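You operate a simulated robot arm through the tools that you are given. There is no shell and no other tool. Be economical: measure what you need, move in short steps, check, and stop when the job is done.

The job below is to be done with a simulated two-armed robot. You get a single attempt, and the scene is never put back.

## Task
Wipe up the spill on the top of the blue-marked table with the blue cloth and put it back.
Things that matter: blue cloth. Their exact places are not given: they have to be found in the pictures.

It is judged by the outcome, as a careful person would: the job done as asked, and still so three seconds after it is handed in. It fails if anything else is knocked over, pushed out of place, dropped, spilled or broken. Flat cloth is picked up by pressing the open fingertips on it (5 to 10 N) and closing them slowly along it; thin cloth reads only 2 to 8 mm in the jaws.

## Robot
Two 7-joint arms with two-finger parallel grippers on one trunk, on a base that drives. Base frame: it is fixed to the floor where the robot stands at the start and does not move with it; the origin is under the middle of the robot, x ahead of it, y to its left, z up; the surface under the hand at the start is at about z = 765. Readings come in mm, degrees, newtons and seconds.
The left shoulder is at the start at [110, 169, 1459], the right one opposite. With the tool pointing down near the work surface each hand reaches from about 340 to 700 mm from the robot's upright axis, wherever it stands, measured 20 degrees to its own side. Payload 1.57 kg a hand.
The TCP of each hand is the grasp point between the finger pads, 30 mm short of the fingertips. In the tool frame z runs along the fingers and y along their closing line. The gripper opens to 80 mm. The fingers are 17 mm wide and 12 mm thick; the gripper's body (40 by 82 mm) begins 80 mm behind the TCP.
Orientation is told as [roll, pitch, yaw] about the base's x, y, z axes, in that order, counted from this pose: with the fingers straight down and closing along the base's y, the tool's x points along the base's -x, its y along +y and its z along -z.

## Interface
- The arms move only by the tool arm_command. It takes "left_steps", "right_steps" or both (then of equal length, played together; a hand with none holds still); each is a list of rows, each an object of numbers (a shift or turn left out is 0, a gripper value left out holds the last): "dx", "dy", "dz": the shift along the base's x, y, z in mm; "wx", "wy", "wz": the turn, a rotation vector about the base's x, y, z in degrees. In form: [{"dx": .., "dy": .., "dz": .., "wx": .., "wy": .., "wz": ..}, ...]. A call has 1 to 8 rows; each row is the pose to reach, as a shift and turn from the pose commanded when the call began. "left_gripper" and "right_gripper" are, for a hand that has rows, the gripper command, from -1 (shut) to 1 (fully open), values between in proportion, set as the call begins (left out, the last holds). Each row takes 0.2 s and may step no farther than 50 mm and 8.6 degrees from the row before; otherwise, or with a gripper value out of range, the whole call is refused. Where a pose cannot be reached the arm comes as near as it can. A force on the tool above 40 N (or 10 N above the force at the start of the call, whichever is more), or a blocked arm, ends the call early, and 0.2 s more pass. Each finger travels about 72 mm/s and halts on what it meets, pressing with about 41 N; the grip force reading is that of the motor and also rises with nothing between the fingers. The clock runs only during rows and for 0.2 s after the last one: add rows that repeat a pose to give the fingers time. The reply holds the time, the measured pose of the TCP, the force on the tool along the base axes, the opening and the grip force, in the units named above and with some noise, with the torque about the TCP (base axes, N m) and any sound that the robot's microphone picked up.
- Cameras (640 x 400 px; columns grow to the right, rows downward): "scene" is now at [130.3, 47.3, 1621.9]; the picture's right is [0.49, -0.87, 0.00], its down [-0.71, -0.40, -0.59] and it looks along [0.51, 0.29, -0.81] (base axes); focal length 287 px, centre (320, 200). "left" rides on the left gripper at [72, 7, -122] in its tool frame; the picture's right is [-0.09, 1.00, 0.00], its down [-0.84, -0.08, -0.54] and it looks along [-0.54, -0.05, 0.84] (tool axes); focal length 238 px, centre (320, 200). "right" rides on the right gripper at [72, -7, -122] in its tool frame; the picture's right is [0.09, 1.00, 0.00], its down [-0.84, 0.08, -0.54] and it looks along [-0.54, 0.05, 0.84] (tool axes); focal length 238 px, centre (320, 200).
- camera(camera): a new picture of that camera. No time passes.
- slide_trunk(by): slides the trunk up (or, below 0, down) by that many mm; the arms and the scene camera ride with it, the base frame stays. It gives what a move gives, with no picture.
- roll_base(legs): drives the robot by 1 to 6 legs, each [ahead, left, turn to the left] in mm, mm and degrees, along the robot's own axes; the way and the turn of a leg run together, so that a leg with both is an arc; at most 1500 mm and 180 degrees a leg. The arms and the cameras ride along, it lands a little off, and it stops where it bumps. It gives what a move gives.
- aim_head(pan, tilt): turns the head with the scene camera to pan (to the left, within 86 degrees either way) and tilt (down, from -29 to 69), counted from straight ahead of the robot. It gives what a move gives.
- point_at(camera, pixels): for up to 12 pixels [column, row] of the newest picture of that camera ("zoom" is the newest enlarged one), the place [x, y, z] in the base frame of the surface seen there, good to about 2 mm, but the place of the scene camera against the robot may be out by one fixed shift of up to 25 mm in any direction. No time passes.
- close_up(camera, box): a new picture of the part [left, top, right, bottom] of that camera's present view, enlarged. No time passes.
- job_done(): hands the job in; it is judged then, once.

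Work in short steps. Measure before you move; look again where a grasp or a placing could have gone wrong, and mend it. You have 80 turns and 62 pictures in all, those below and enlarged ones among them. Open the grippers and draw the arms clear of the work before you hand the job in, unless the task says otherwise; then end with one line.

The tools are called after "Emit:" as name(argument=value, ...) on one line, values as JSON. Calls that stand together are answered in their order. arm_command: Moves the arms, as the interface text tells. Its arguments: {"type":"object","properties":{"left_steps":{"type":"array"},"left_gripper":{"type":"number"},"right_steps":{"type":"array"},"right_gripper":{"type":"number"}},"required":[]} The other tools are called the same way: slide_trunk (by) slides the trunk up or down; roll_base (legs) drives the base; aim_head (pan, tilt) turns the head that bears the scene camera; camera (camera) takes a picture; point_at (camera, pixels) gives the place of the surface under pixels of a picture; close_up (camera, box) takes an enlarged picture of a part of a camera's view; job_done () hands the job in.

At the start:

```text
t: 0.0
left_eef_pos: [466.8, 536.3, 983.1]
left_orientation: [0.0, 0.0, 0.1]
left_wrist_force: [0.0, 0.2, -0.3]
left_torque: [0.0, 0.01, 0.02]
left_finger_gap: 79.8
left_grasp_force: 0.2
right_eef_pos: [584.5, 95.6, 1011.8]
right_orientation: [-0.1, -0.1, -0.1]
right_wrist_force: [0.3, 0.7, 0.7]
right_torque: [0.0, 0.0, -0.01]
right_finger_gap: 79.9
right_grasp_force: 0.0
trunk travel left (down, up): [-773.0, 117.0]
robot x, y, heading: [1.1, 0.6, -0.1]
head pan, tilt: [29.3, 54.1]
```

scene: 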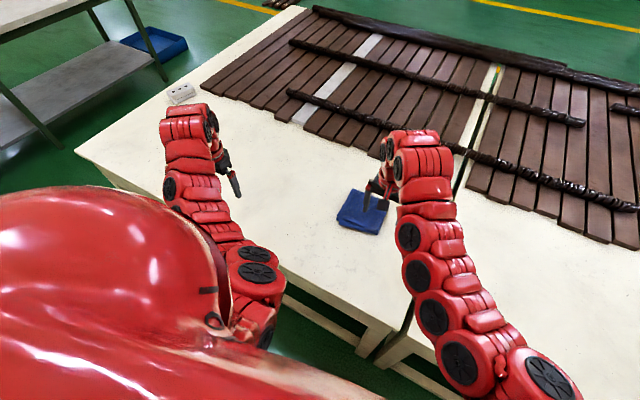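
right: 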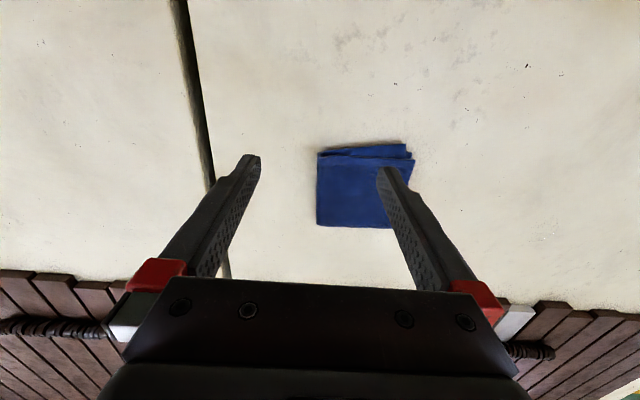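
left: 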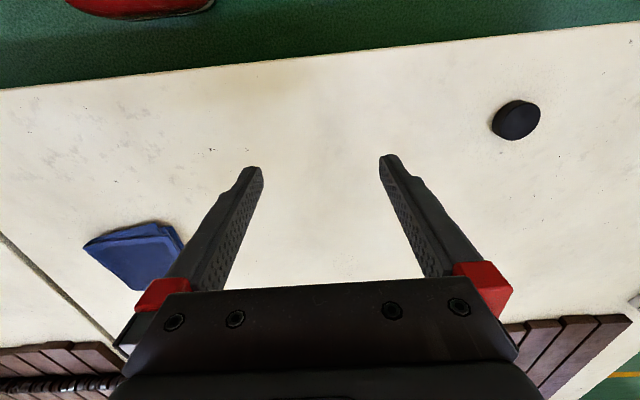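

The blue cloth lies at about (362,212) in the scene; no spill is evident yet, nor a blue mark. I look around with the head and measure the cloth.

Emit:
point_at(camera="scene", pixels=[[362, 212], [352, 190], [338, 221], [377, 234], [181, 93], [300, 10], [75, 152], [495, 70], [404, 330]])

Emit:
point_at(camera="right", pixels=[[318, 152], [405, 144], [317, 225], [385, 227], [360, 190], [400, 40], [210, 170], [412, 160]])

Emit:
aim_head(pan=-30, tilt=45)

Emit:
camera(camera="scene")

```text
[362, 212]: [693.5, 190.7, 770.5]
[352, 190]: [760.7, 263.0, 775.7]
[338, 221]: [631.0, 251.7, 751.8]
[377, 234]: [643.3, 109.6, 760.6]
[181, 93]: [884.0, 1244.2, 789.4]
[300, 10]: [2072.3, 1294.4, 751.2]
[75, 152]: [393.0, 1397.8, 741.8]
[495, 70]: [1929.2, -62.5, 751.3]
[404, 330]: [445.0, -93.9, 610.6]
```

```text
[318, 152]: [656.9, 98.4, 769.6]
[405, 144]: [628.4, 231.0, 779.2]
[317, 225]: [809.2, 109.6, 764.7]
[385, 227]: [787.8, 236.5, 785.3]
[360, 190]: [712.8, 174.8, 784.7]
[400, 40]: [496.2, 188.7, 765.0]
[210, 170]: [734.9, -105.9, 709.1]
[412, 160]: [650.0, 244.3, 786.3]
```

```text
t: 1.3
left_eef_pos: [466.8, 537.2, 983.0]
left_orientation: [0.0, 0.1, -0.1]
left_wrist_force: [0.4, 0.1, -0.5]
left_torque: [0.03, 0.0, 0.0]
left_finger_gap: 80.0
left_grasp_force: 0.0
right_eef_pos: [585.3, 94.8, 1011.4]
right_orientation: [-0.1, 0.1, 0.0]
right_wrist_force: [0.0, 0.3, 0.4]
right_torque: [0.02, -0.02, 0.03]
right_finger_gap: 80.0
right_grasp_force: 0.0
trunk travel left (down, up): [-773.0, 117.0]
robot x, y, heading: [-0.8, 2.6, -0.0]
head pan, tilt: [-30.0, 45.0]
```

```text
58 pictures are left
```

scene: 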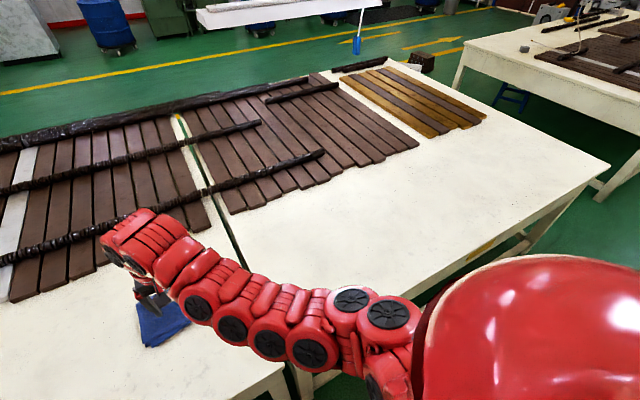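

A yellow mark shows on the right table's edge near (480,248). I look for a blue one and for the spill, all around.

Emit:
close_up(camera="scene", box=[400, 0, 640, 150])

Emit:
close_up(camera="scene", box=[220, 140, 620, 390])

Emit:
aim_head(pan=60, tilt=40)

Emit:
camera(camera="scene")

```text
2.67 times, centred on (520, 75) of scene
```

zoom: 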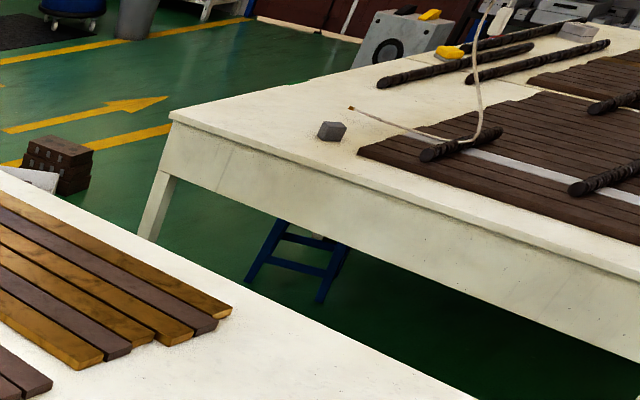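

```text
1.60 times, centred on (420, 265) of scene
```

zoom: 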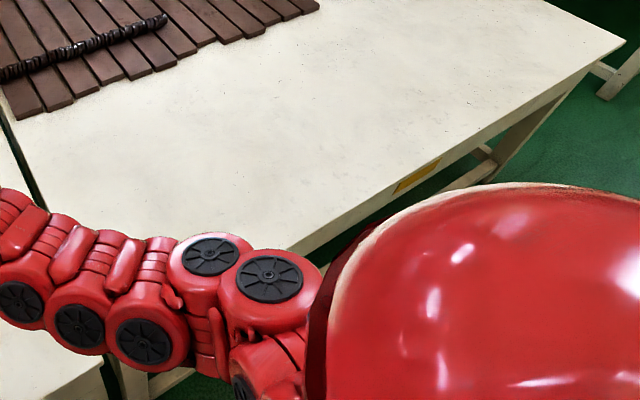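

```text
t: 2.9
left_eef_pos: [467.5, 536.1, 983.2]
left_orientation: [-0.1, 0.0, 0.0]
left_wrist_force: [0.1, -0.2, 0.2]
left_torque: [0.02, 0.0, 0.0]
left_finger_gap: 80.1
left_grasp_force: 0.0
right_eef_pos: [585.5, 96.2, 1011.9]
right_orientation: [0.1, -0.1, -0.1]
right_wrist_force: [-0.4, 0.4, -0.4]
right_torque: [0.0, -0.01, -0.01]
right_finger_gap: 80.2
right_grasp_force: 0.0
trunk travel left (down, up): [-773.0, 117.0]
robot x, y, heading: [5.4, -1.7, -0.2]
head pan, tilt: [60.0, 40.0]
```

```text
55 pictures are left
```

scene: 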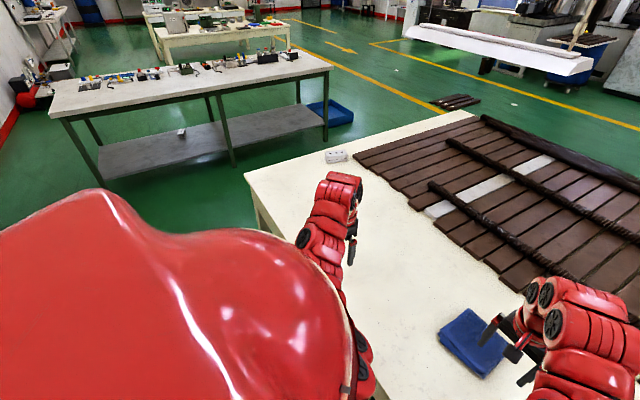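

The right table is marked yellow, so the blue mark is probably on this table's front edge. I look closely with the left hand camera, which hints at a faint tan stain at (290,85), and down at the front edge.

Emit:
close_up(camera="left", box=[100, 0, 600, 280])

Emit:
aim_head(pan=10, tilt=68)

Emit:
camera(camera="scene")

```text
1.28 times, centred on (350, 140) of left
```

zoom: 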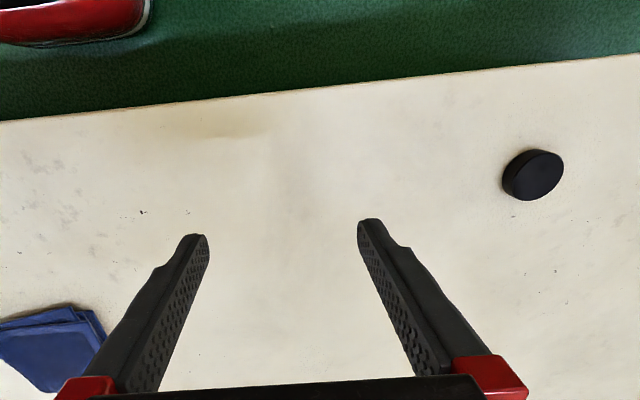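

```text
t: 4.1
left_eef_pos: [467.5, 537.0, 982.6]
left_orientation: [0.1, 0.0, 0.0]
left_wrist_force: [0.0, 0.5, 0.1]
left_torque: [0.02, 0.01, 0.02]
left_finger_gap: 80.1
left_grasp_force: 0.0
right_eef_pos: [585.7, 96.5, 1011.2]
right_orientation: [0.0, 0.0, 0.0]
right_wrist_force: [-0.1, 0.5, 0.0]
right_torque: [0.0, -0.01, -0.03]
right_finger_gap: 79.7
right_grasp_force: 0.0
trunk travel left (down, up): [-773.0, 117.0]
robot x, y, heading: [3.0, 1.8, -0.2]
head pan, tilt: [10.0, 68.0]
```

```text
53 pictures are left
```

scene: 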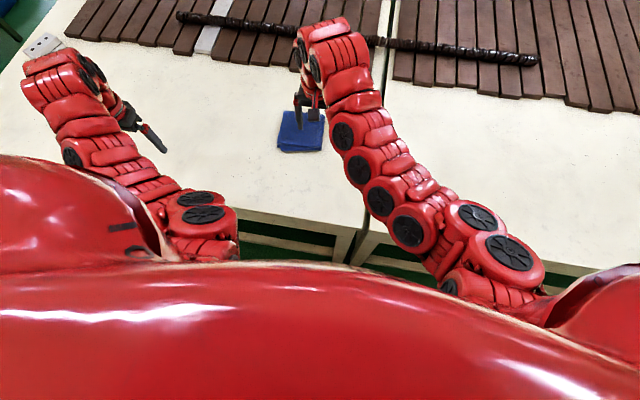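

I measure the faint patch and the edge in that left zoom, and see how the near side looks by driving back a bit afterwards.

Emit:
point_at(camera="zoom", pixels=[[225, 125], [270, 98], [535, 175], [100, 112], [600, 60], [140, 212], [100, 245]])

Emit:
aim_head(pan=86, tilt=35)

Emit:
camera(camera="scene")

Emit:
aim_head(pan=-80, tilt=35)

Emit:
camera(camera="scene")

```text
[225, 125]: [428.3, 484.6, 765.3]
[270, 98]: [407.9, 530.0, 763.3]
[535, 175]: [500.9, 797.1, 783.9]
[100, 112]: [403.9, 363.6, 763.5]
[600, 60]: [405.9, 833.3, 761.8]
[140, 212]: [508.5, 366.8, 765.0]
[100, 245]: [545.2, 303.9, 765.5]
```

```text
t: 5.6
left_eef_pos: [467.0, 536.8, 982.6]
left_orientation: [0.0, 0.0, -0.1]
left_wrist_force: [-0.2, -0.3, 0.5]
left_torque: [0.03, -0.05, 0.03]
left_finger_gap: 80.0
left_grasp_force: 0.1
right_eef_pos: [584.7, 95.6, 1011.8]
right_orientation: [0.0, 0.0, -0.1]
right_wrist_force: [0.5, 0.6, -0.5]
right_torque: [-0.01, 0.02, -0.02]
right_finger_gap: 80.2
right_grasp_force: 0.0
trunk travel left (down, up): [-773.0, 117.0]
robot x, y, heading: [1.8, -2.6, 0.2]
head pan, tilt: [85.9, 35.0]
```

```text
52 pictures are left
```

scene: 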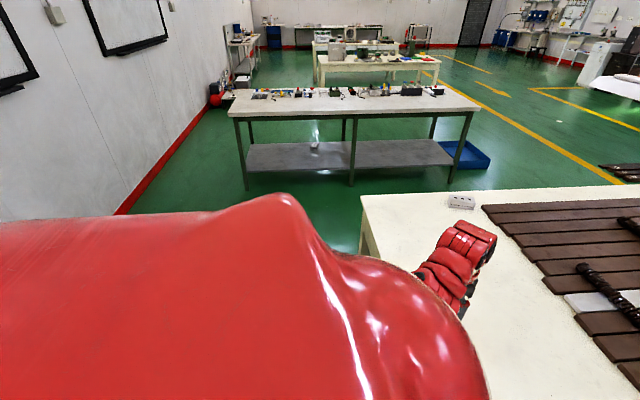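

```text
t: 8.1
left_eef_pos: [467.5, 536.6, 982.8]
left_orientation: [0.1, 0.0, 0.0]
left_wrist_force: [-0.4, 0.1, 0.2]
left_torque: [-0.03, 0.02, -0.03]
left_finger_gap: 79.7
left_grasp_force: 0.0
right_eef_pos: [585.0, 94.5, 1011.2]
right_orientation: [0.0, 0.1, 0.0]
right_wrist_force: [-0.5, -0.5, 0.1]
right_torque: [0.02, 0.0, 0.0]
right_finger_gap: 80.0
right_grasp_force: 0.1
trunk travel left (down, up): [-773.0, 117.0]
robot x, y, heading: [0.5, 1.9, 0.0]
head pan, tilt: [-80.0, 35.0]
```

```text
51 pictures are left
```

scene: 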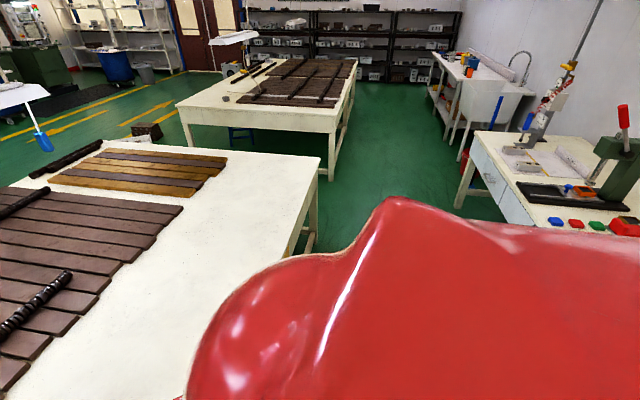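

I measure what stands behind (bench at right, pixel (480,165)) before backing up to see the tables' front edges.

Emit:
point_at(camera="scene", pixels=[[480, 165], [540, 222], [330, 165], [310, 235], [560, 40], [200, 200], [620, 120]])

Emit:
roll_base(legs=[[-350, 0, 0]])

Emit:
aim_head(pan=15, tilt=60)

Emit:
camera(camera="scene")

```text
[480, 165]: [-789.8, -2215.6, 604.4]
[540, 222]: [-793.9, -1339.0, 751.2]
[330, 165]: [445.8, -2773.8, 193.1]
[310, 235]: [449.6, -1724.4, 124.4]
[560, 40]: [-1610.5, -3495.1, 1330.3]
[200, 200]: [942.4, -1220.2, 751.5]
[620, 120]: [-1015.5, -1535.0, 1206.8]
```

```text
t: 10.4
left_eef_pos: [125.0, 535.9, 982.2]
left_orientation: [-0.1, 0.0, -0.1]
left_wrist_force: [-0.1, -0.2, -0.6]
left_torque: [0.02, -0.01, 0.02]
left_finger_gap: 79.8
left_grasp_force: 0.0
right_eef_pos: [241.0, 94.8, 1012.0]
right_orientation: [0.1, 0.0, -0.1]
right_wrist_force: [0.6, 0.1, -0.9]
right_torque: [0.01, -0.01, -0.01]
right_finger_gap: 80.1
right_grasp_force: 0.1
trunk travel left (down, up): [-773.0, 117.0]
robot x, y, heading: [-343.6, -0.6, -0.3]
head pan, tilt: [-80.0, 35.0]
```

```text
t: 12.1
left_eef_pos: [124.8, 537.0, 981.7]
left_orientation: [0.0, 0.0, -0.2]
left_wrist_force: [-0.4, 0.2, 0.3]
left_torque: [0.0, -0.01, 0.0]
left_finger_gap: 80.0
left_grasp_force: 0.1
right_eef_pos: [241.5, 93.7, 1012.7]
right_orientation: [0.1, 0.1, 0.0]
right_wrist_force: [-0.2, -0.1, 0.1]
right_torque: [0.0, 0.01, 0.01]
right_finger_gap: 80.0
right_grasp_force: 0.0
trunk travel left (down, up): [-773.0, 117.0]
robot x, y, heading: [-344.8, -2.0, -0.2]
head pan, tilt: [15.0, 60.0]
```

```text
50 pictures are left
```

scene: 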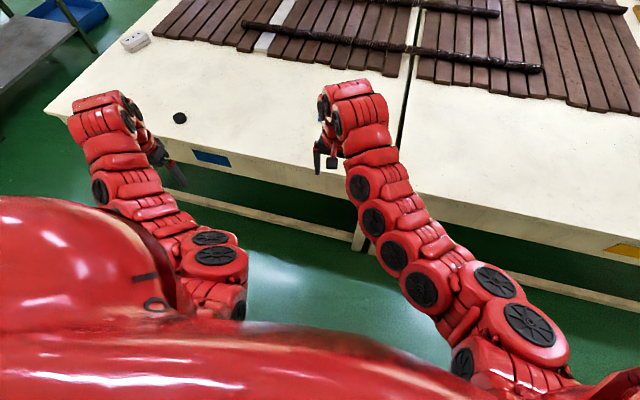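

The blue mark at (212,158) sits on the near table's front edge, so this is the table. I enlarge its top to look for the spill.

Emit:
close_up(camera="scene", box=[40, 20, 240, 145])

Emit:
close_up(camera="scene", box=[200, 30, 420, 170])

```text
3.20 times, centred on (140, 82) of scene
```

zoom: 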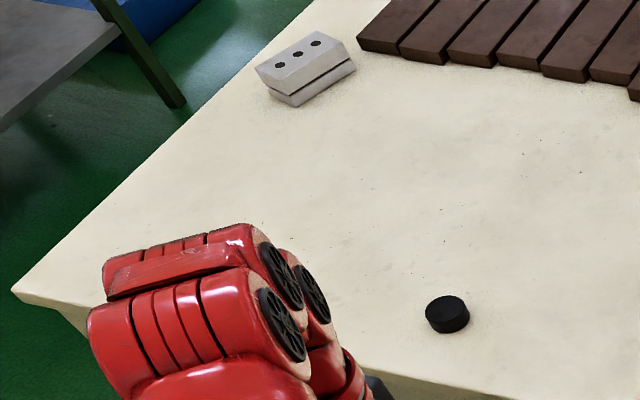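

```text
2.86 times, centred on (310, 100) of scene
```

zoom: 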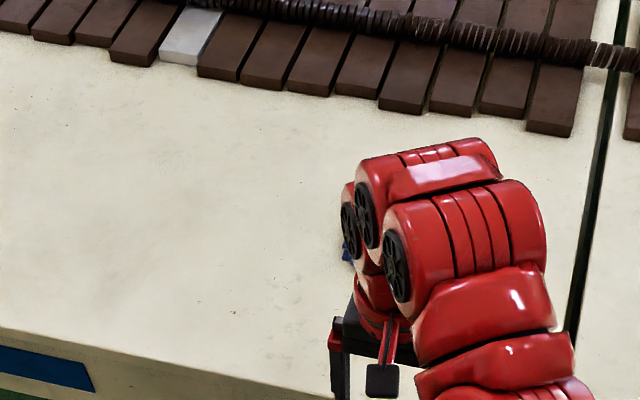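

No plain spill from here; the tan patch seen by the left camera near (428,485) is the best candidate. I drive back to the table and look with both hand cameras.

Emit:
roll_base(legs=[[250, 0, 0]])

Emit:
camera(camera="left")

Emit:
camera(camera="right")

```text
t: 13.9
left_eef_pos: [373.6, 534.6, 983.6]
left_orientation: [-0.1, -0.1, -0.2]
left_wrist_force: [-0.7, 0.1, -0.9]
left_torque: [-0.02, 0.01, -0.03]
left_finger_gap: 79.9
left_grasp_force: 0.0
right_eef_pos: [489.9, 92.5, 1011.8]
right_orientation: [0.1, 0.0, -0.2]
right_wrist_force: [-0.1, 0.3, -0.2]
right_torque: [0.0, 0.01, -0.04]
right_finger_gap: 80.0
right_grasp_force: 0.0
trunk travel left (down, up): [-773.0, 117.0]
robot x, y, heading: [-96.9, -4.0, -0.2]
head pan, tilt: [15.0, 60.0]
```

```text
47 pictures are left
```

left: 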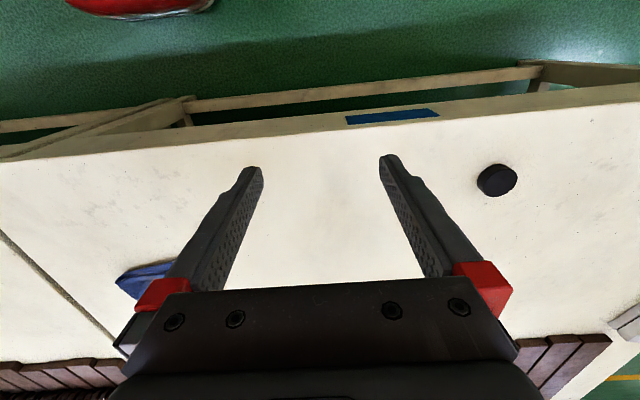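

```text
46 pictures are left
```

right: 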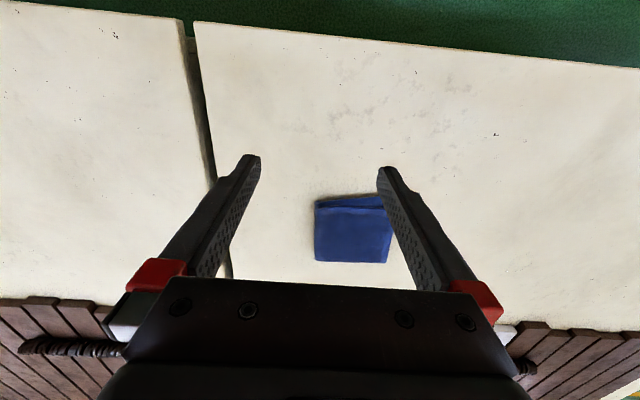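

I enlarge the right camera's view of the front part of the table, where gray blotches show around (360,100), and the left one around (250,150).

Emit:
close_up(camera="right", box=[280, 20, 640, 245])

Emit:
close_up(camera="left", box=[60, 90, 380, 290])

```text
1.78 times, centred on (460, 132) of right
```

zoom: 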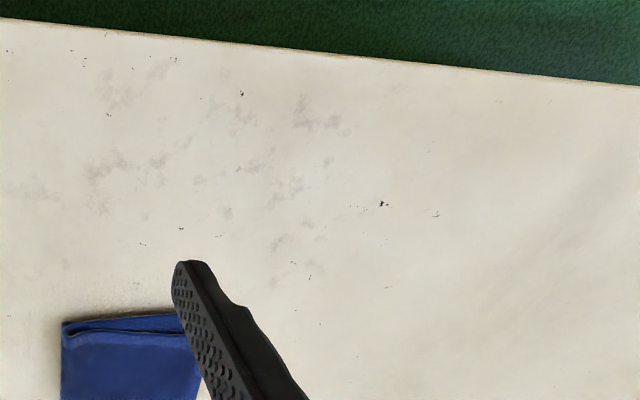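

```text
2.00 times, centred on (220, 190) of left
```

zoom: 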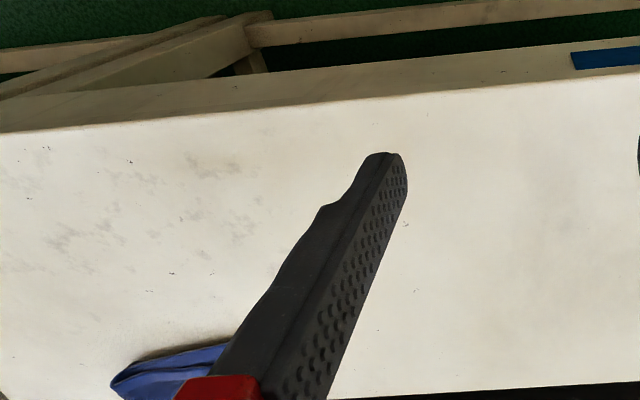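

Gray blotches cluster ahead of the cloth; I check whether they occur elsewhere by looking at the whole top from the scene camera, enlarged.

Emit:
aim_head(pan=30, tilt=55)

Emit:
close_up(camera="scene", box=[200, 90, 440, 240])

Emit:
close_up(camera="scene", box=[60, 60, 300, 210])

```text
t: 14.7
left_eef_pos: [373.9, 534.5, 982.2]
left_orientation: [0.1, 0.0, -0.2]
left_wrist_force: [0.4, 0.1, 0.7]
left_torque: [0.0, -0.03, -0.01]
left_finger_gap: 80.1
left_grasp_force: 0.0
right_eef_pos: [489.4, 92.7, 1012.2]
right_orientation: [0.0, 0.0, -0.3]
right_wrist_force: [0.9, -0.3, -0.3]
right_torque: [0.0, -0.03, 0.03]
right_finger_gap: 80.2
right_grasp_force: 0.1
trunk travel left (down, up): [-773.0, 117.0]
robot x, y, heading: [-95.6, -0.9, -0.0]
head pan, tilt: [30.0, 55.0]
```

```text
2.67 times, centred on (320, 165) of scene
```

zoom: 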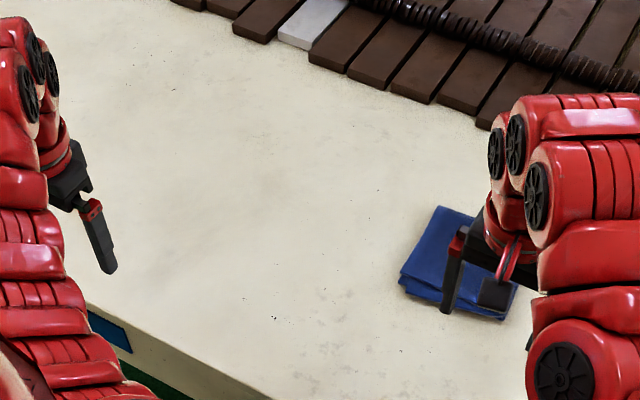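

```text
2.67 times, centred on (180, 135) of scene
```

zoom: 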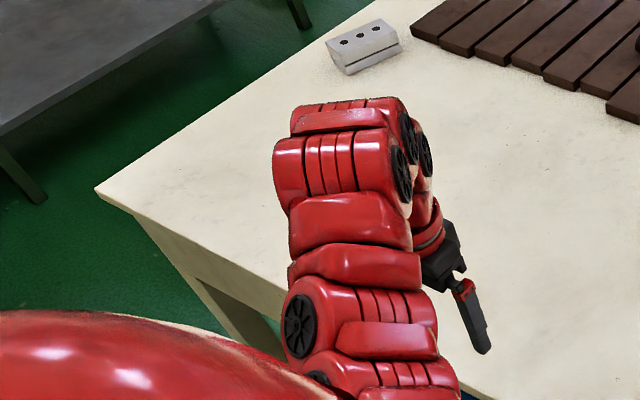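

Blotches near the front are persistent in several views; I shift left to check the rest of the table with the hand cameras before settling.

Emit:
roll_base(legs=[[0, 400, 0]])

Emit:
camera(camera="left")

Emit:
camera(camera="right")

Emit:
aim_head(pan=-5, tilt=55)

Emit:
camera(camera="scene")

```text
t: 17.2
left_eef_pos: [378.3, 930.4, 983.0]
left_orientation: [0.0, 0.0, -0.4]
left_wrist_force: [-0.8, 0.1, 0.0]
left_torque: [0.02, 0.03, -0.01]
left_finger_gap: 80.0
left_grasp_force: 0.1
right_eef_pos: [492.9, 489.2, 1012.5]
right_orientation: [-0.1, 0.0, -0.5]
right_wrist_force: [-0.6, 0.3, -0.6]
right_torque: [-0.02, 0.02, -0.01]
right_finger_gap: 80.0
right_grasp_force: 0.0
trunk travel left (down, up): [-773.0, 117.0]
robot x, y, heading: [-89.8, 397.6, -0.3]
head pan, tilt: [30.0, 55.0]
```

```text
41 pictures are left
```

left: 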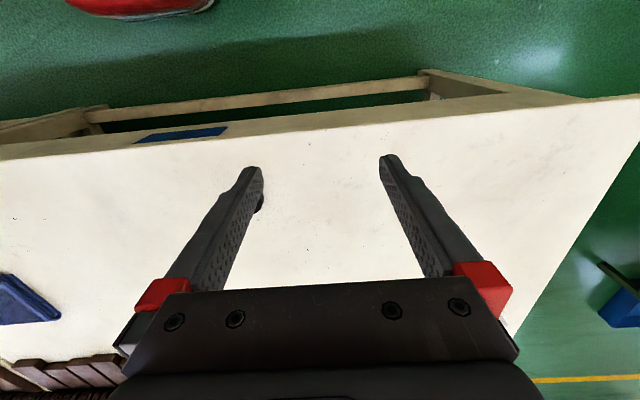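

```text
40 pictures are left
```

right: 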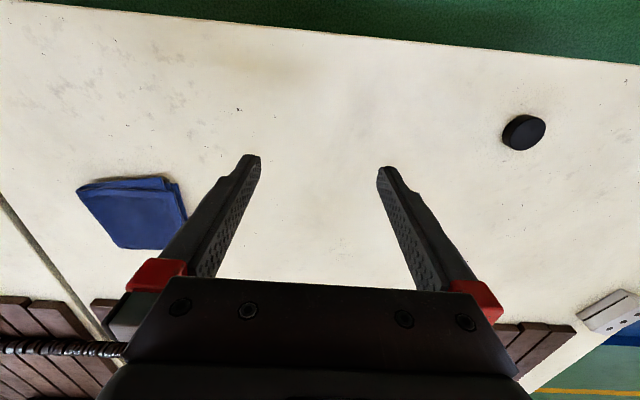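

```text
t: 18.2
left_eef_pos: [377.5, 930.3, 982.6]
left_orientation: [0.0, 0.1, -0.5]
left_wrist_force: [0.1, 0.6, 0.1]
left_torque: [0.01, 0.02, 0.02]
left_finger_gap: 79.8
left_grasp_force: 0.0
right_eef_pos: [492.7, 488.1, 1011.3]
right_orientation: [0.0, 0.0, -0.4]
right_wrist_force: [0.0, 1.1, 0.4]
right_torque: [-0.02, 0.01, -0.02]
right_finger_gap: 80.0
right_grasp_force: 0.1
trunk travel left (down, up): [-773.0, 117.0]
robot x, y, heading: [-93.7, 399.0, -0.4]
head pan, tilt: [-5.0, 55.0]
```

```text
39 pictures are left
```

scene: 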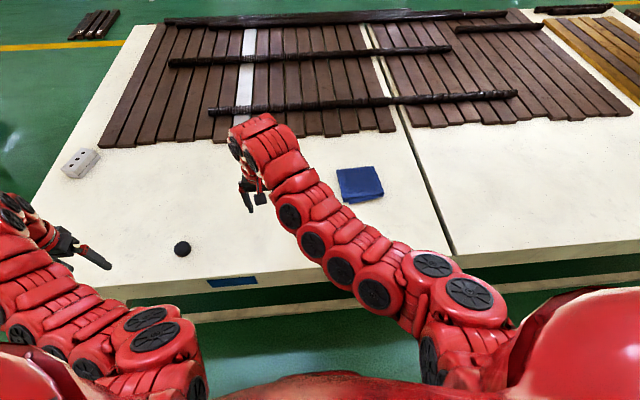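

The tan patch shows again at (275,70) in the right view. I measure and enlarge it.

Emit:
point_at(camera="right", pixels=[[275, 70], [230, 60], [320, 60], [275, 45], [270, 90], [100, 60], [180, 120]])

Emit:
close_up(camera="right", box=[190, 20, 390, 145])

Emit:
close_up(camera="scene", box=[180, 180, 340, 280])

```text
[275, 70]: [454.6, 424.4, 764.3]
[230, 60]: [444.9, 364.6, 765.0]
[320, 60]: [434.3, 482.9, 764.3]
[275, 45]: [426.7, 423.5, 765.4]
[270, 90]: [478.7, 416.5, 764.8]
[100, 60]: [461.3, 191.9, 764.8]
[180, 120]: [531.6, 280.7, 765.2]
```

```text
3.20 times, centred on (290, 82) of right
```

zoom: 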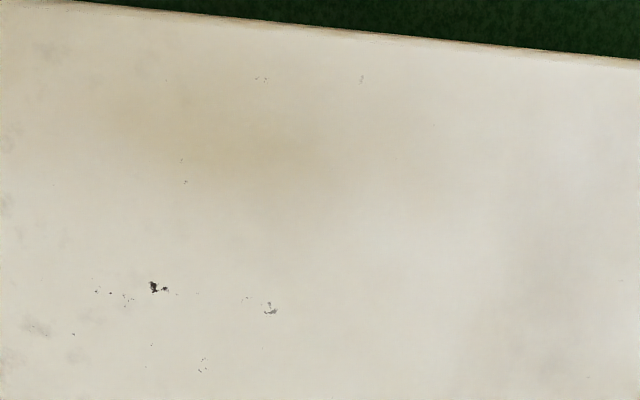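

```text
4.00 times, centred on (260, 230) of scene
```

zoom: 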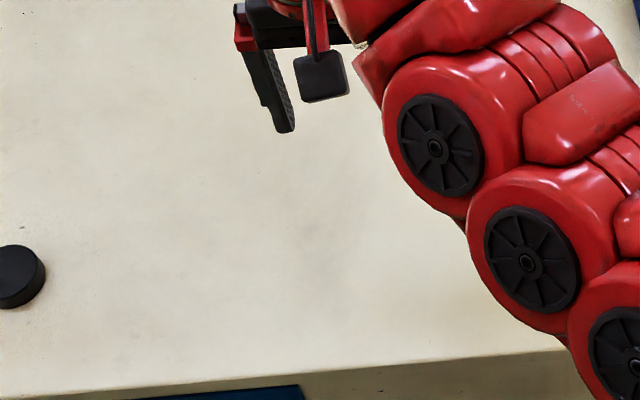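

The tan patch shifted with the arm, so it is shading. The gray blotches stay put; I enlarge them at the left of the right view, and measure.

Emit:
close_up(camera="right", box=[0, 0, 260, 162])

Emit:
close_up(camera="scene", box=[310, 150, 470, 250])

Emit:
close_up(camera="left", box=[380, 100, 640, 262])

```text
2.46 times, centred on (130, 81) of right
```

zoom: 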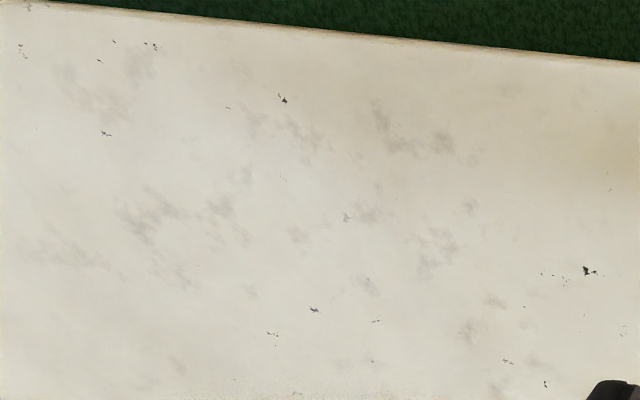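

```text
4.00 times, centred on (390, 200) of scene
```

zoom: 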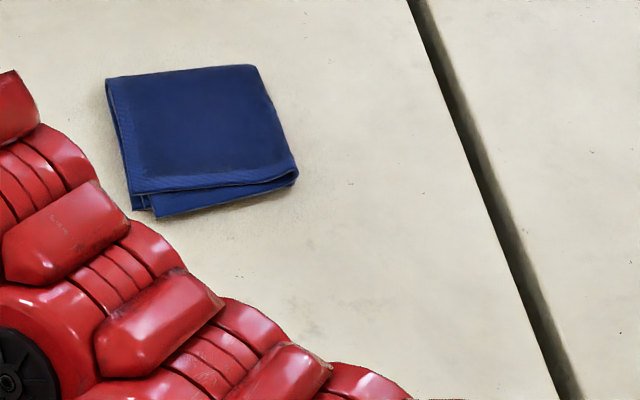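

```text
2.46 times, centred on (510, 181) of left
```

zoom: 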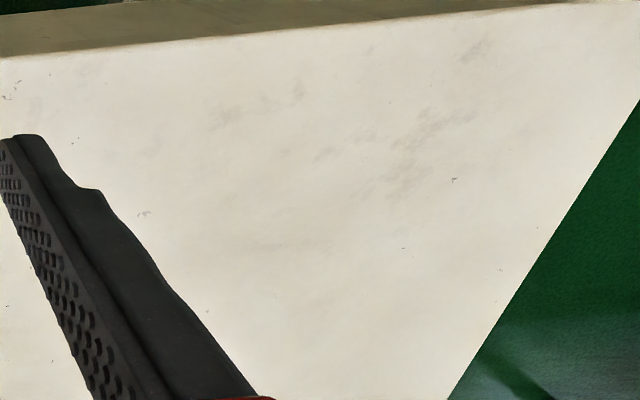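

The same blotches occur at the left end too, so they are just the table's texture. I enlarge the mid/far parts of the top from the scene camera.

Emit:
close_up(camera="scene", box=[50, 130, 250, 255])

Emit:
close_up(camera="scene", box=[270, 110, 450, 222])

Emit:
close_up(camera="scene", box=[60, 0, 400, 160])

```text
3.20 times, centred on (150, 192) of scene
```

zoom: 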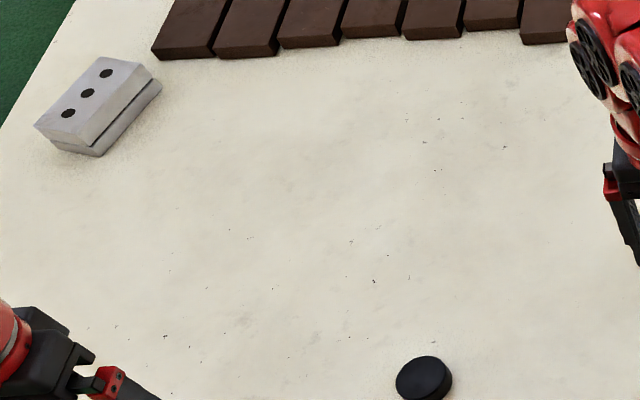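

```text
3.56 times, centred on (360, 166) of scene
```

zoom: 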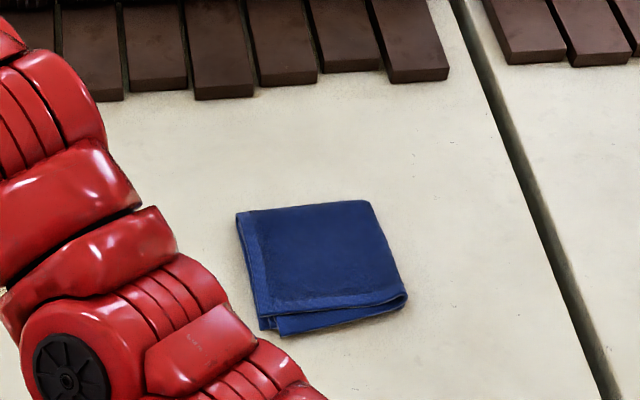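

```text
1.88 times, centred on (230, 80) of scene
```

zoom: 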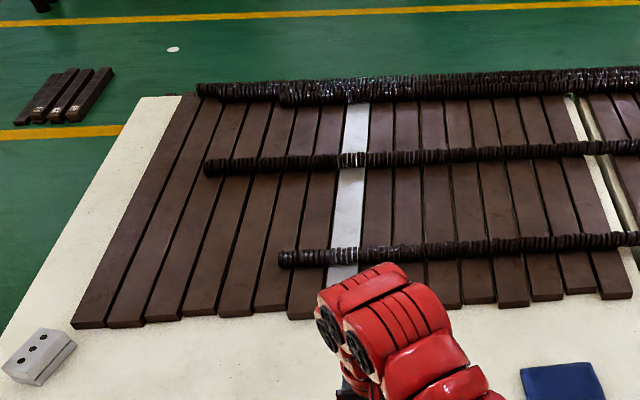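

Nothing evident there. The soft tan patch near (450,410) remains the only candidate; I test whether it stays put on the table by shifting 120 mm right and looking from both hand and zoomed views.

Emit:
roll_base(legs=[[0, -120, 0]])

Emit:
camera(camera="right")

Emit:
camera(camera="left")

```text
t: 19.4
left_eef_pos: [377.9, 812.2, 982.1]
left_orientation: [-0.1, 0.0, -0.5]
left_wrist_force: [0.0, -0.3, -0.3]
left_torque: [0.01, 0.01, 0.04]
left_finger_gap: 80.0
left_grasp_force: 0.1
right_eef_pos: [492.3, 370.2, 1011.0]
right_orientation: [0.0, 0.0, -0.5]
right_wrist_force: [-0.4, -1.1, 1.2]
right_torque: [0.02, 0.02, -0.02]
right_finger_gap: 79.9
right_grasp_force: 0.1
trunk travel left (down, up): [-773.0, 117.0]
robot x, y, heading: [-94.1, 279.0, -0.5]
head pan, tilt: [-5.0, 55.0]
```

```text
30 pictures are left
```

right: 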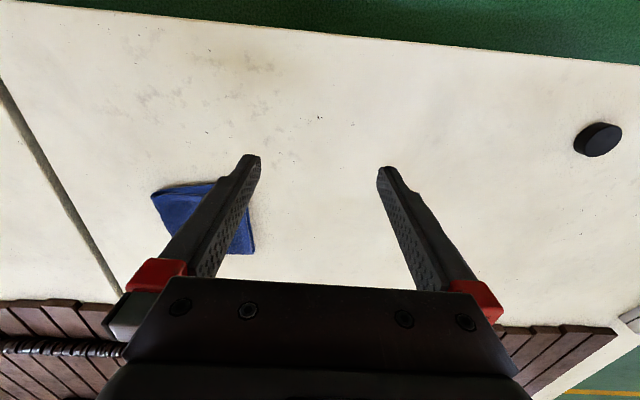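

```text
29 pictures are left
```

left: 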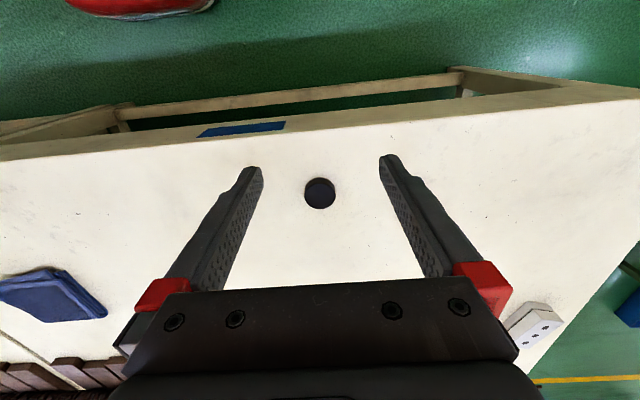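

The tan tint moves with the hand, so it is not the spill. But a faint gray soft cloud shows in several views near (480,540), behind the blue mark; I enlarge it.

Emit:
close_up(camera="right", box=[330, 40, 570, 190])

Emit:
close_up(camera="scene", box=[100, 160, 340, 310])

```text
2.67 times, centred on (450, 115) of right
```

zoom: 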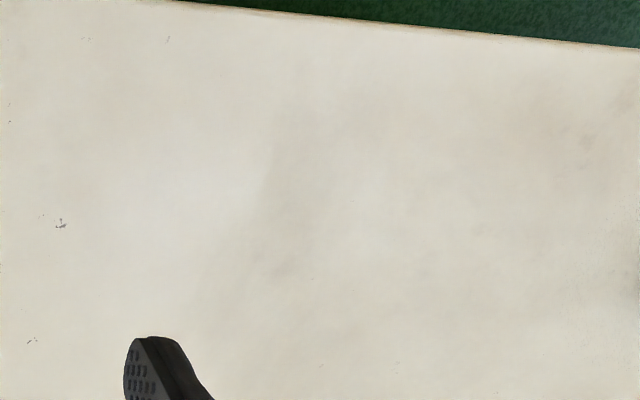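

```text
2.67 times, centred on (220, 235) of scene
```

zoom: 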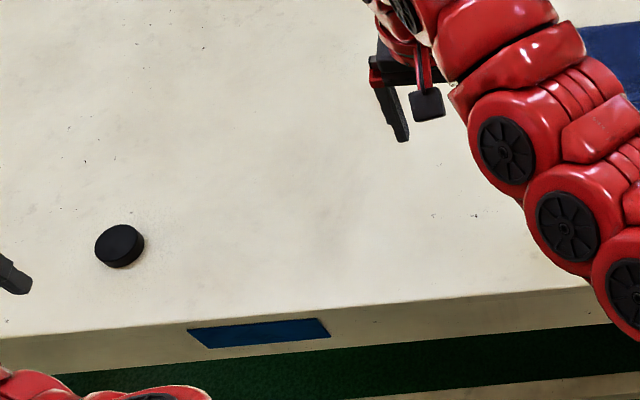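

I measure the cloud pixels in this scene zoom and then compare with a fresh view once the arms are raised clear.

Emit:
point_at(camera="zoom", pixels=[[350, 220], [300, 200], [370, 260], [430, 180], [335, 330], [190, 340], [120, 245], [300, 100]])

Emit:
point_at(camera="right", pixels=[[438, 104], [430, 135], [453, 80], [480, 140], [600, 140]])

```text
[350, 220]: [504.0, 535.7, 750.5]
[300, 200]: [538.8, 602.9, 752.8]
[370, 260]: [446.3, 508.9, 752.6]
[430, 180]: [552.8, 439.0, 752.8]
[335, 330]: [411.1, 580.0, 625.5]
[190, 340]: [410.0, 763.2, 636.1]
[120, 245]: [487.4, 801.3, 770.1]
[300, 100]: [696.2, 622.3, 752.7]
```

```text
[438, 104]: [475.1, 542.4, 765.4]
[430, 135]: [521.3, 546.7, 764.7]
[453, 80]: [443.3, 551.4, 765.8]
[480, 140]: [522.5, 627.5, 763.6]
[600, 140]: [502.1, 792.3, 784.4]
```

I inspect the yellowish spot in the strip between the tables (earlier at (495,68), ~[1929,-62]), and the area around the hands from a different tilt.

Emit:
aim_head(pan=-10, tilt=35)

Emit:
close_up(camera="scene", box=[180, 90, 500, 290])

```text
t: 20.2
left_eef_pos: [377.0, 812.4, 982.7]
left_orientation: [0.0, 0.0, -0.5]
left_wrist_force: [0.1, 0.0, -0.1]
left_torque: [-0.01, -0.01, 0.02]
left_finger_gap: 80.3
left_grasp_force: 0.1
right_eef_pos: [491.9, 368.8, 1012.8]
right_orientation: [0.0, 0.1, -0.3]
right_wrist_force: [0.7, -0.4, 0.6]
right_torque: [0.01, 0.02, 0.01]
right_finger_gap: 80.2
right_grasp_force: 0.0
trunk travel left (down, up): [-773.0, 117.0]
robot x, y, heading: [-95.7, 280.3, -0.4]
head pan, tilt: [-10.0, 35.0]
```

```text
2.00 times, centred on (340, 190) of scene
```

zoom: 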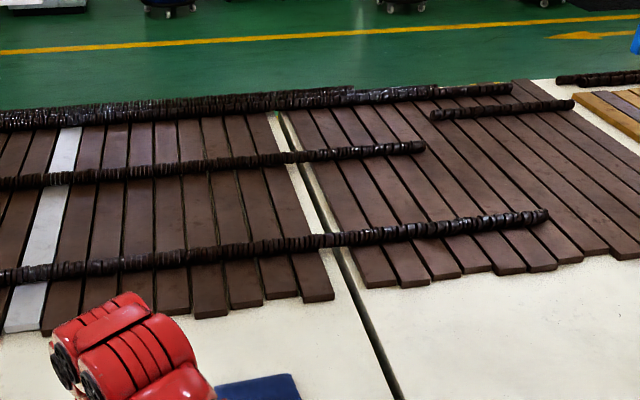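

No spill there. I bring the right hand camera to look squarely at the gray cloud near (480,545).

Emit:
roll_base(legs=[[-150, 170, 0]])

Emit:
camera(camera="right")

```text
t: 22.0
left_eef_pos: [228.4, 982.6, 982.5]
left_orientation: [0.0, 0.0, -0.3]
left_wrist_force: [0.3, -0.4, 0.4]
left_torque: [-0.01, 0.0, -0.02]
left_finger_gap: 80.3
left_grasp_force: 0.1
right_eef_pos: [343.0, 541.5, 1012.0]
right_orientation: [0.1, 0.0, -0.5]
right_wrist_force: [0.0, 0.8, -0.1]
right_torque: [-0.01, -0.02, 0.01]
right_finger_gap: 80.1
right_grasp_force: 0.1
trunk travel left (down, up): [-773.0, 117.0]
robot x, y, heading: [-241.0, 451.3, -0.5]
head pan, tilt: [-10.0, 35.0]
```

```text
25 pictures are left
```

right: 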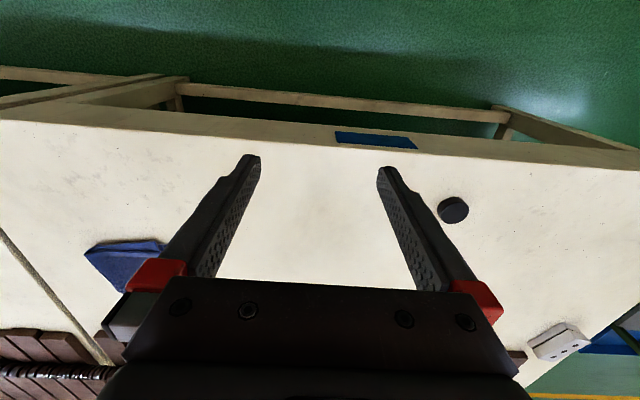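

Between the fingers at about (315,195) the surface looks a bit darker; I enlarge that.

Emit:
close_up(camera="right", box=[220, 130, 420, 280])

```text
2.67 times, centred on (320, 205) of right
```

zoom: 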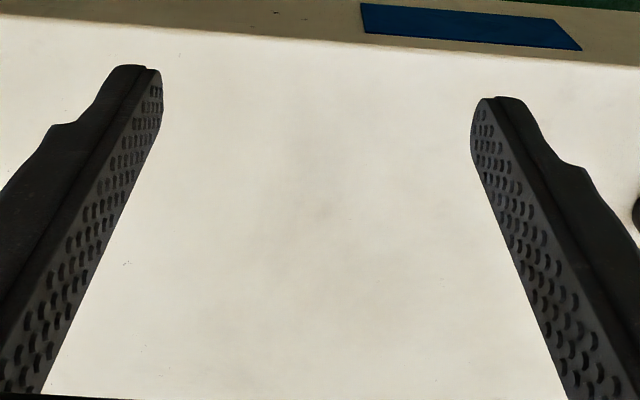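

A faint gray patch spans zoom (250-430,100-270). I measure it, then go back toward the table to look at the area further in for anything stronger.

Emit:
point_at(camera="zoom", pixels=[[310, 150], [320, 210], [400, 240], [250, 180], [420, 150], [320, 300], [320, 90]])

Emit:
roll_base(legs=[[240, -50, 0]])

Emit:
camera(camera="right")

Emit:
camera(camera="left")

```text
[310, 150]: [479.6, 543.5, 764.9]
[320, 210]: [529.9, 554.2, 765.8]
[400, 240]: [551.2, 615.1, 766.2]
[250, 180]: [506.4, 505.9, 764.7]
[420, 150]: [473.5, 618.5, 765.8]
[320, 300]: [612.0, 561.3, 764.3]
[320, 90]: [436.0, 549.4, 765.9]
```

```text
t: 23.8
left_eef_pos: [468.4, 931.9, 982.3]
left_orientation: [0.0, 0.0, -0.4]
left_wrist_force: [0.9, -0.3, 0.3]
left_torque: [0.0, -0.01, 0.01]
left_finger_gap: 80.0
left_grasp_force: 0.2
right_eef_pos: [583.5, 489.0, 1011.6]
right_orientation: [0.0, 0.1, -0.4]
right_wrist_force: [-0.1, -0.5, 0.2]
right_torque: [0.01, 0.0, -0.02]
right_finger_gap: 80.0
right_grasp_force: 0.1
trunk travel left (down, up): [-773.0, 117.0]
robot x, y, heading: [-1.6, 400.3, -0.6]
head pan, tilt: [-10.0, 35.0]
```

```text
23 pictures are left
```

right: 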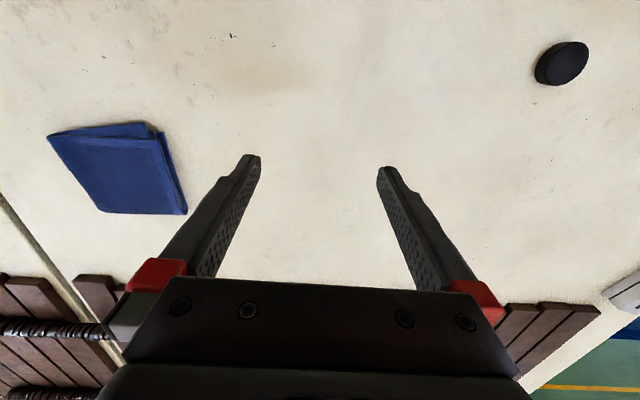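

```text
22 pictures are left
```

left: 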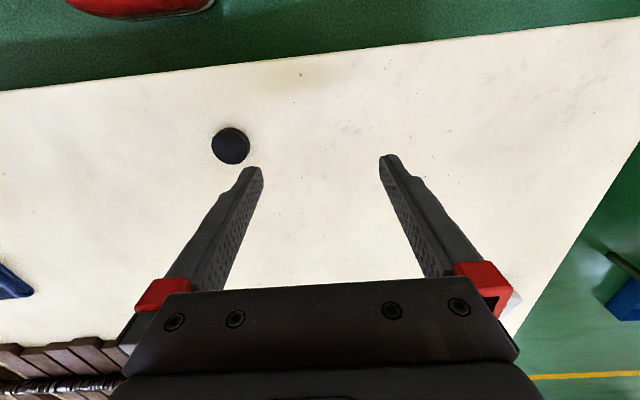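

I enlarge the right view around the cloud (now near (370,60)) for its extent.

Emit:
close_up(camera="right", box=[260, 0, 520, 162])

Emit:
close_up(camera="left", box=[0, 80, 240, 270])

```text
2.46 times, centred on (390, 81) of right
```

zoom: 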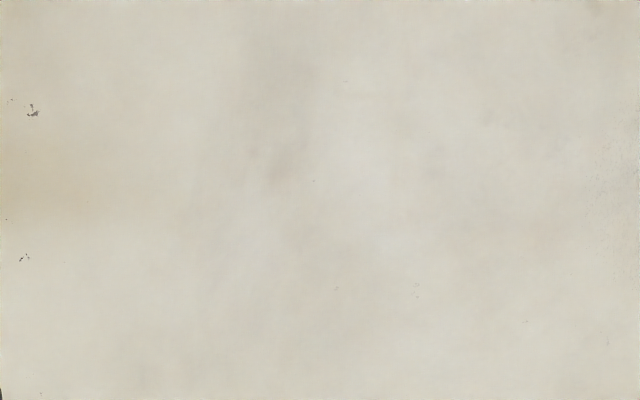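

```text
2.11 times, centred on (120, 175) of left
```

zoom: 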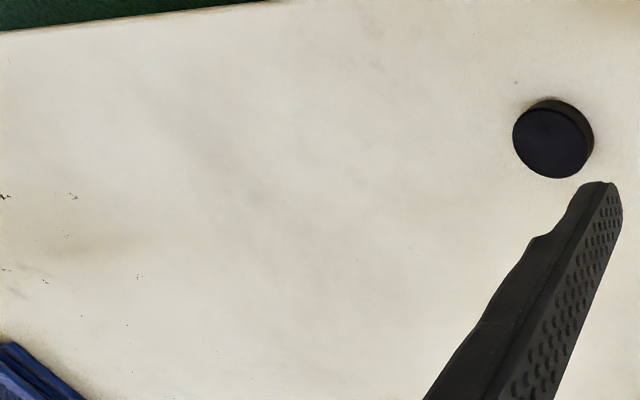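

A tan patch at zoom (90,240) shows from the left camera too, and a gray band at (210,150). I measure both.

Emit:
point_at(camera="zoom", pixels=[[90, 240], [60, 235], [130, 240], [90, 215], [90, 265], [210, 150], [240, 220], [150, 80], [550, 140]])

Emit:
point_at(camera="right", pixels=[[275, 70], [250, 80], [320, 60], [375, 30], [372, 68]])

```text
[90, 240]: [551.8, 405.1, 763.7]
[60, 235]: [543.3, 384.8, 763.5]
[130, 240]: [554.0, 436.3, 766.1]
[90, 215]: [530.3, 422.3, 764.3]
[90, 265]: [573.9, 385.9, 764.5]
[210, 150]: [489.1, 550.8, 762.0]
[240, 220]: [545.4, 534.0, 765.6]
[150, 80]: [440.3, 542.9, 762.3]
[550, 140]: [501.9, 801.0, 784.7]
```

```text
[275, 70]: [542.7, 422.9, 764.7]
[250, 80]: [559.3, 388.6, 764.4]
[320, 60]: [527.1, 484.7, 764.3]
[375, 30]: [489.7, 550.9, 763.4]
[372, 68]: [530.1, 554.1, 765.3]
```

The tan patch follows the hand and is its warm shadow; the gray streak is fixed at about (440-545, 545). To see any wet gloss I back off, lower the trunk, and view the top at a grazing angle.

Emit:
roll_base(legs=[[-345, 0, 0], [0, 100, 0]])

Emit:
slide_trunk(by=-350)

Emit:
aim_head(pan=0, tilt=32)

Emit:
camera(camera="scene")

```text
t: 26.8
left_eef_pos: [123.5, 1033.5, 982.9]
left_orientation: [0.0, 0.0, -0.4]
left_wrist_force: [0.0, 0.2, -0.5]
left_torque: [-0.02, 0.0, 0.01]
left_finger_gap: 80.1
left_grasp_force: 0.2
right_eef_pos: [238.7, 591.0, 1012.7]
right_orientation: [-0.1, 0.0, -0.5]
right_wrist_force: [1.2, -0.5, 0.4]
right_torque: [0.0, -0.02, 0.03]
right_finger_gap: 80.0
right_grasp_force: 0.0
trunk travel left (down, up): [-773.0, 117.0]
robot x, y, heading: [-347.5, 497.7, -0.4]
head pan, tilt: [-10.0, 35.0]
```

```text
t: 30.2
left_eef_pos: [124.0, 1034.6, 634.0]
left_orientation: [-0.1, 0.0, -0.4]
left_wrist_force: [0.0, -0.5, 0.5]
left_torque: [-0.02, 0.01, 0.01]
left_finger_gap: 80.2
left_grasp_force: 0.2
right_eef_pos: [238.2, 593.0, 662.4]
right_orientation: [0.0, 0.0, -0.6]
right_wrist_force: [0.6, -0.3, -0.4]
right_torque: [-0.01, 0.01, 0.01]
right_finger_gap: 80.0
right_grasp_force: 0.0
trunk travel left (down, up): [-423.0, 467.0]
robot x, y, heading: [-348.8, 503.8, -0.2]
head pan, tilt: [-10.0, 35.0]
```

```text
t: 30.9
left_eef_pos: [123.3, 1033.0, 632.3]
left_orientation: [0.1, 0.0, -0.3]
left_wrist_force: [0.9, -0.5, 0.4]
left_torque: [0.05, 0.01, 0.01]
left_finger_gap: 80.0
left_grasp_force: 0.1
right_eef_pos: [238.6, 592.9, 661.6]
right_orientation: [0.0, 0.1, -0.5]
right_wrist_force: [0.1, 0.6, 0.5]
right_torque: [-0.05, 0.0, 0.0]
right_finger_gap: 80.0
right_grasp_force: 0.1
trunk travel left (down, up): [-423.0, 467.0]
robot x, y, heading: [-348.4, 501.9, -0.5]
head pan, tilt: [0.0, 32.0]
```

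```text
19 pictures are left
```

scene: 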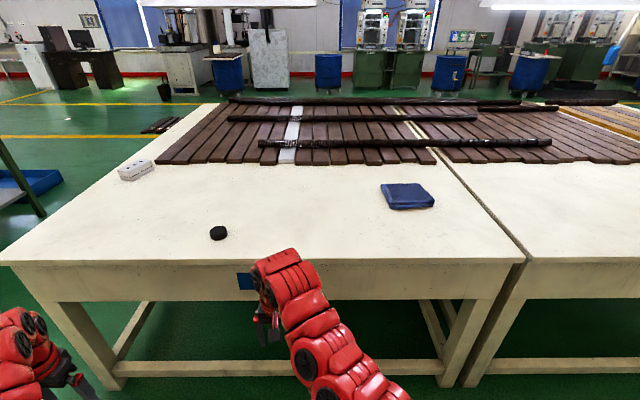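

A clear unobstructed view of the whole top; I enlarge it.

Emit:
close_up(camera="scene", box=[190, 150, 410, 270])

Emit:
close_up(camera="scene", box=[20, 130, 240, 270])

```text
2.91 times, centred on (300, 210) of scene
```

zoom: 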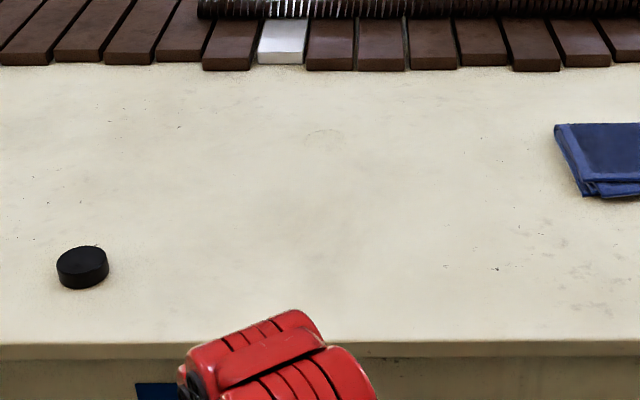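

```text
2.86 times, centred on (130, 200) of scene
```

zoom: 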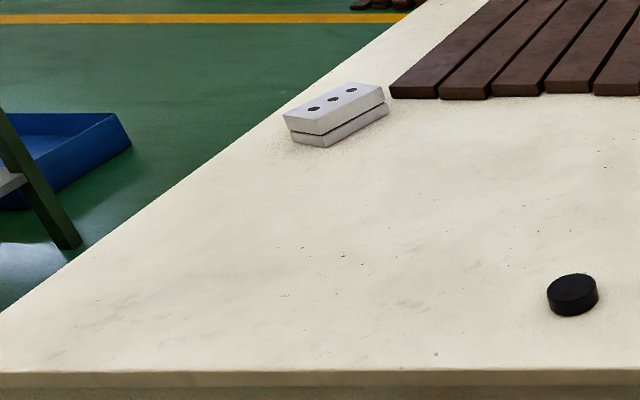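

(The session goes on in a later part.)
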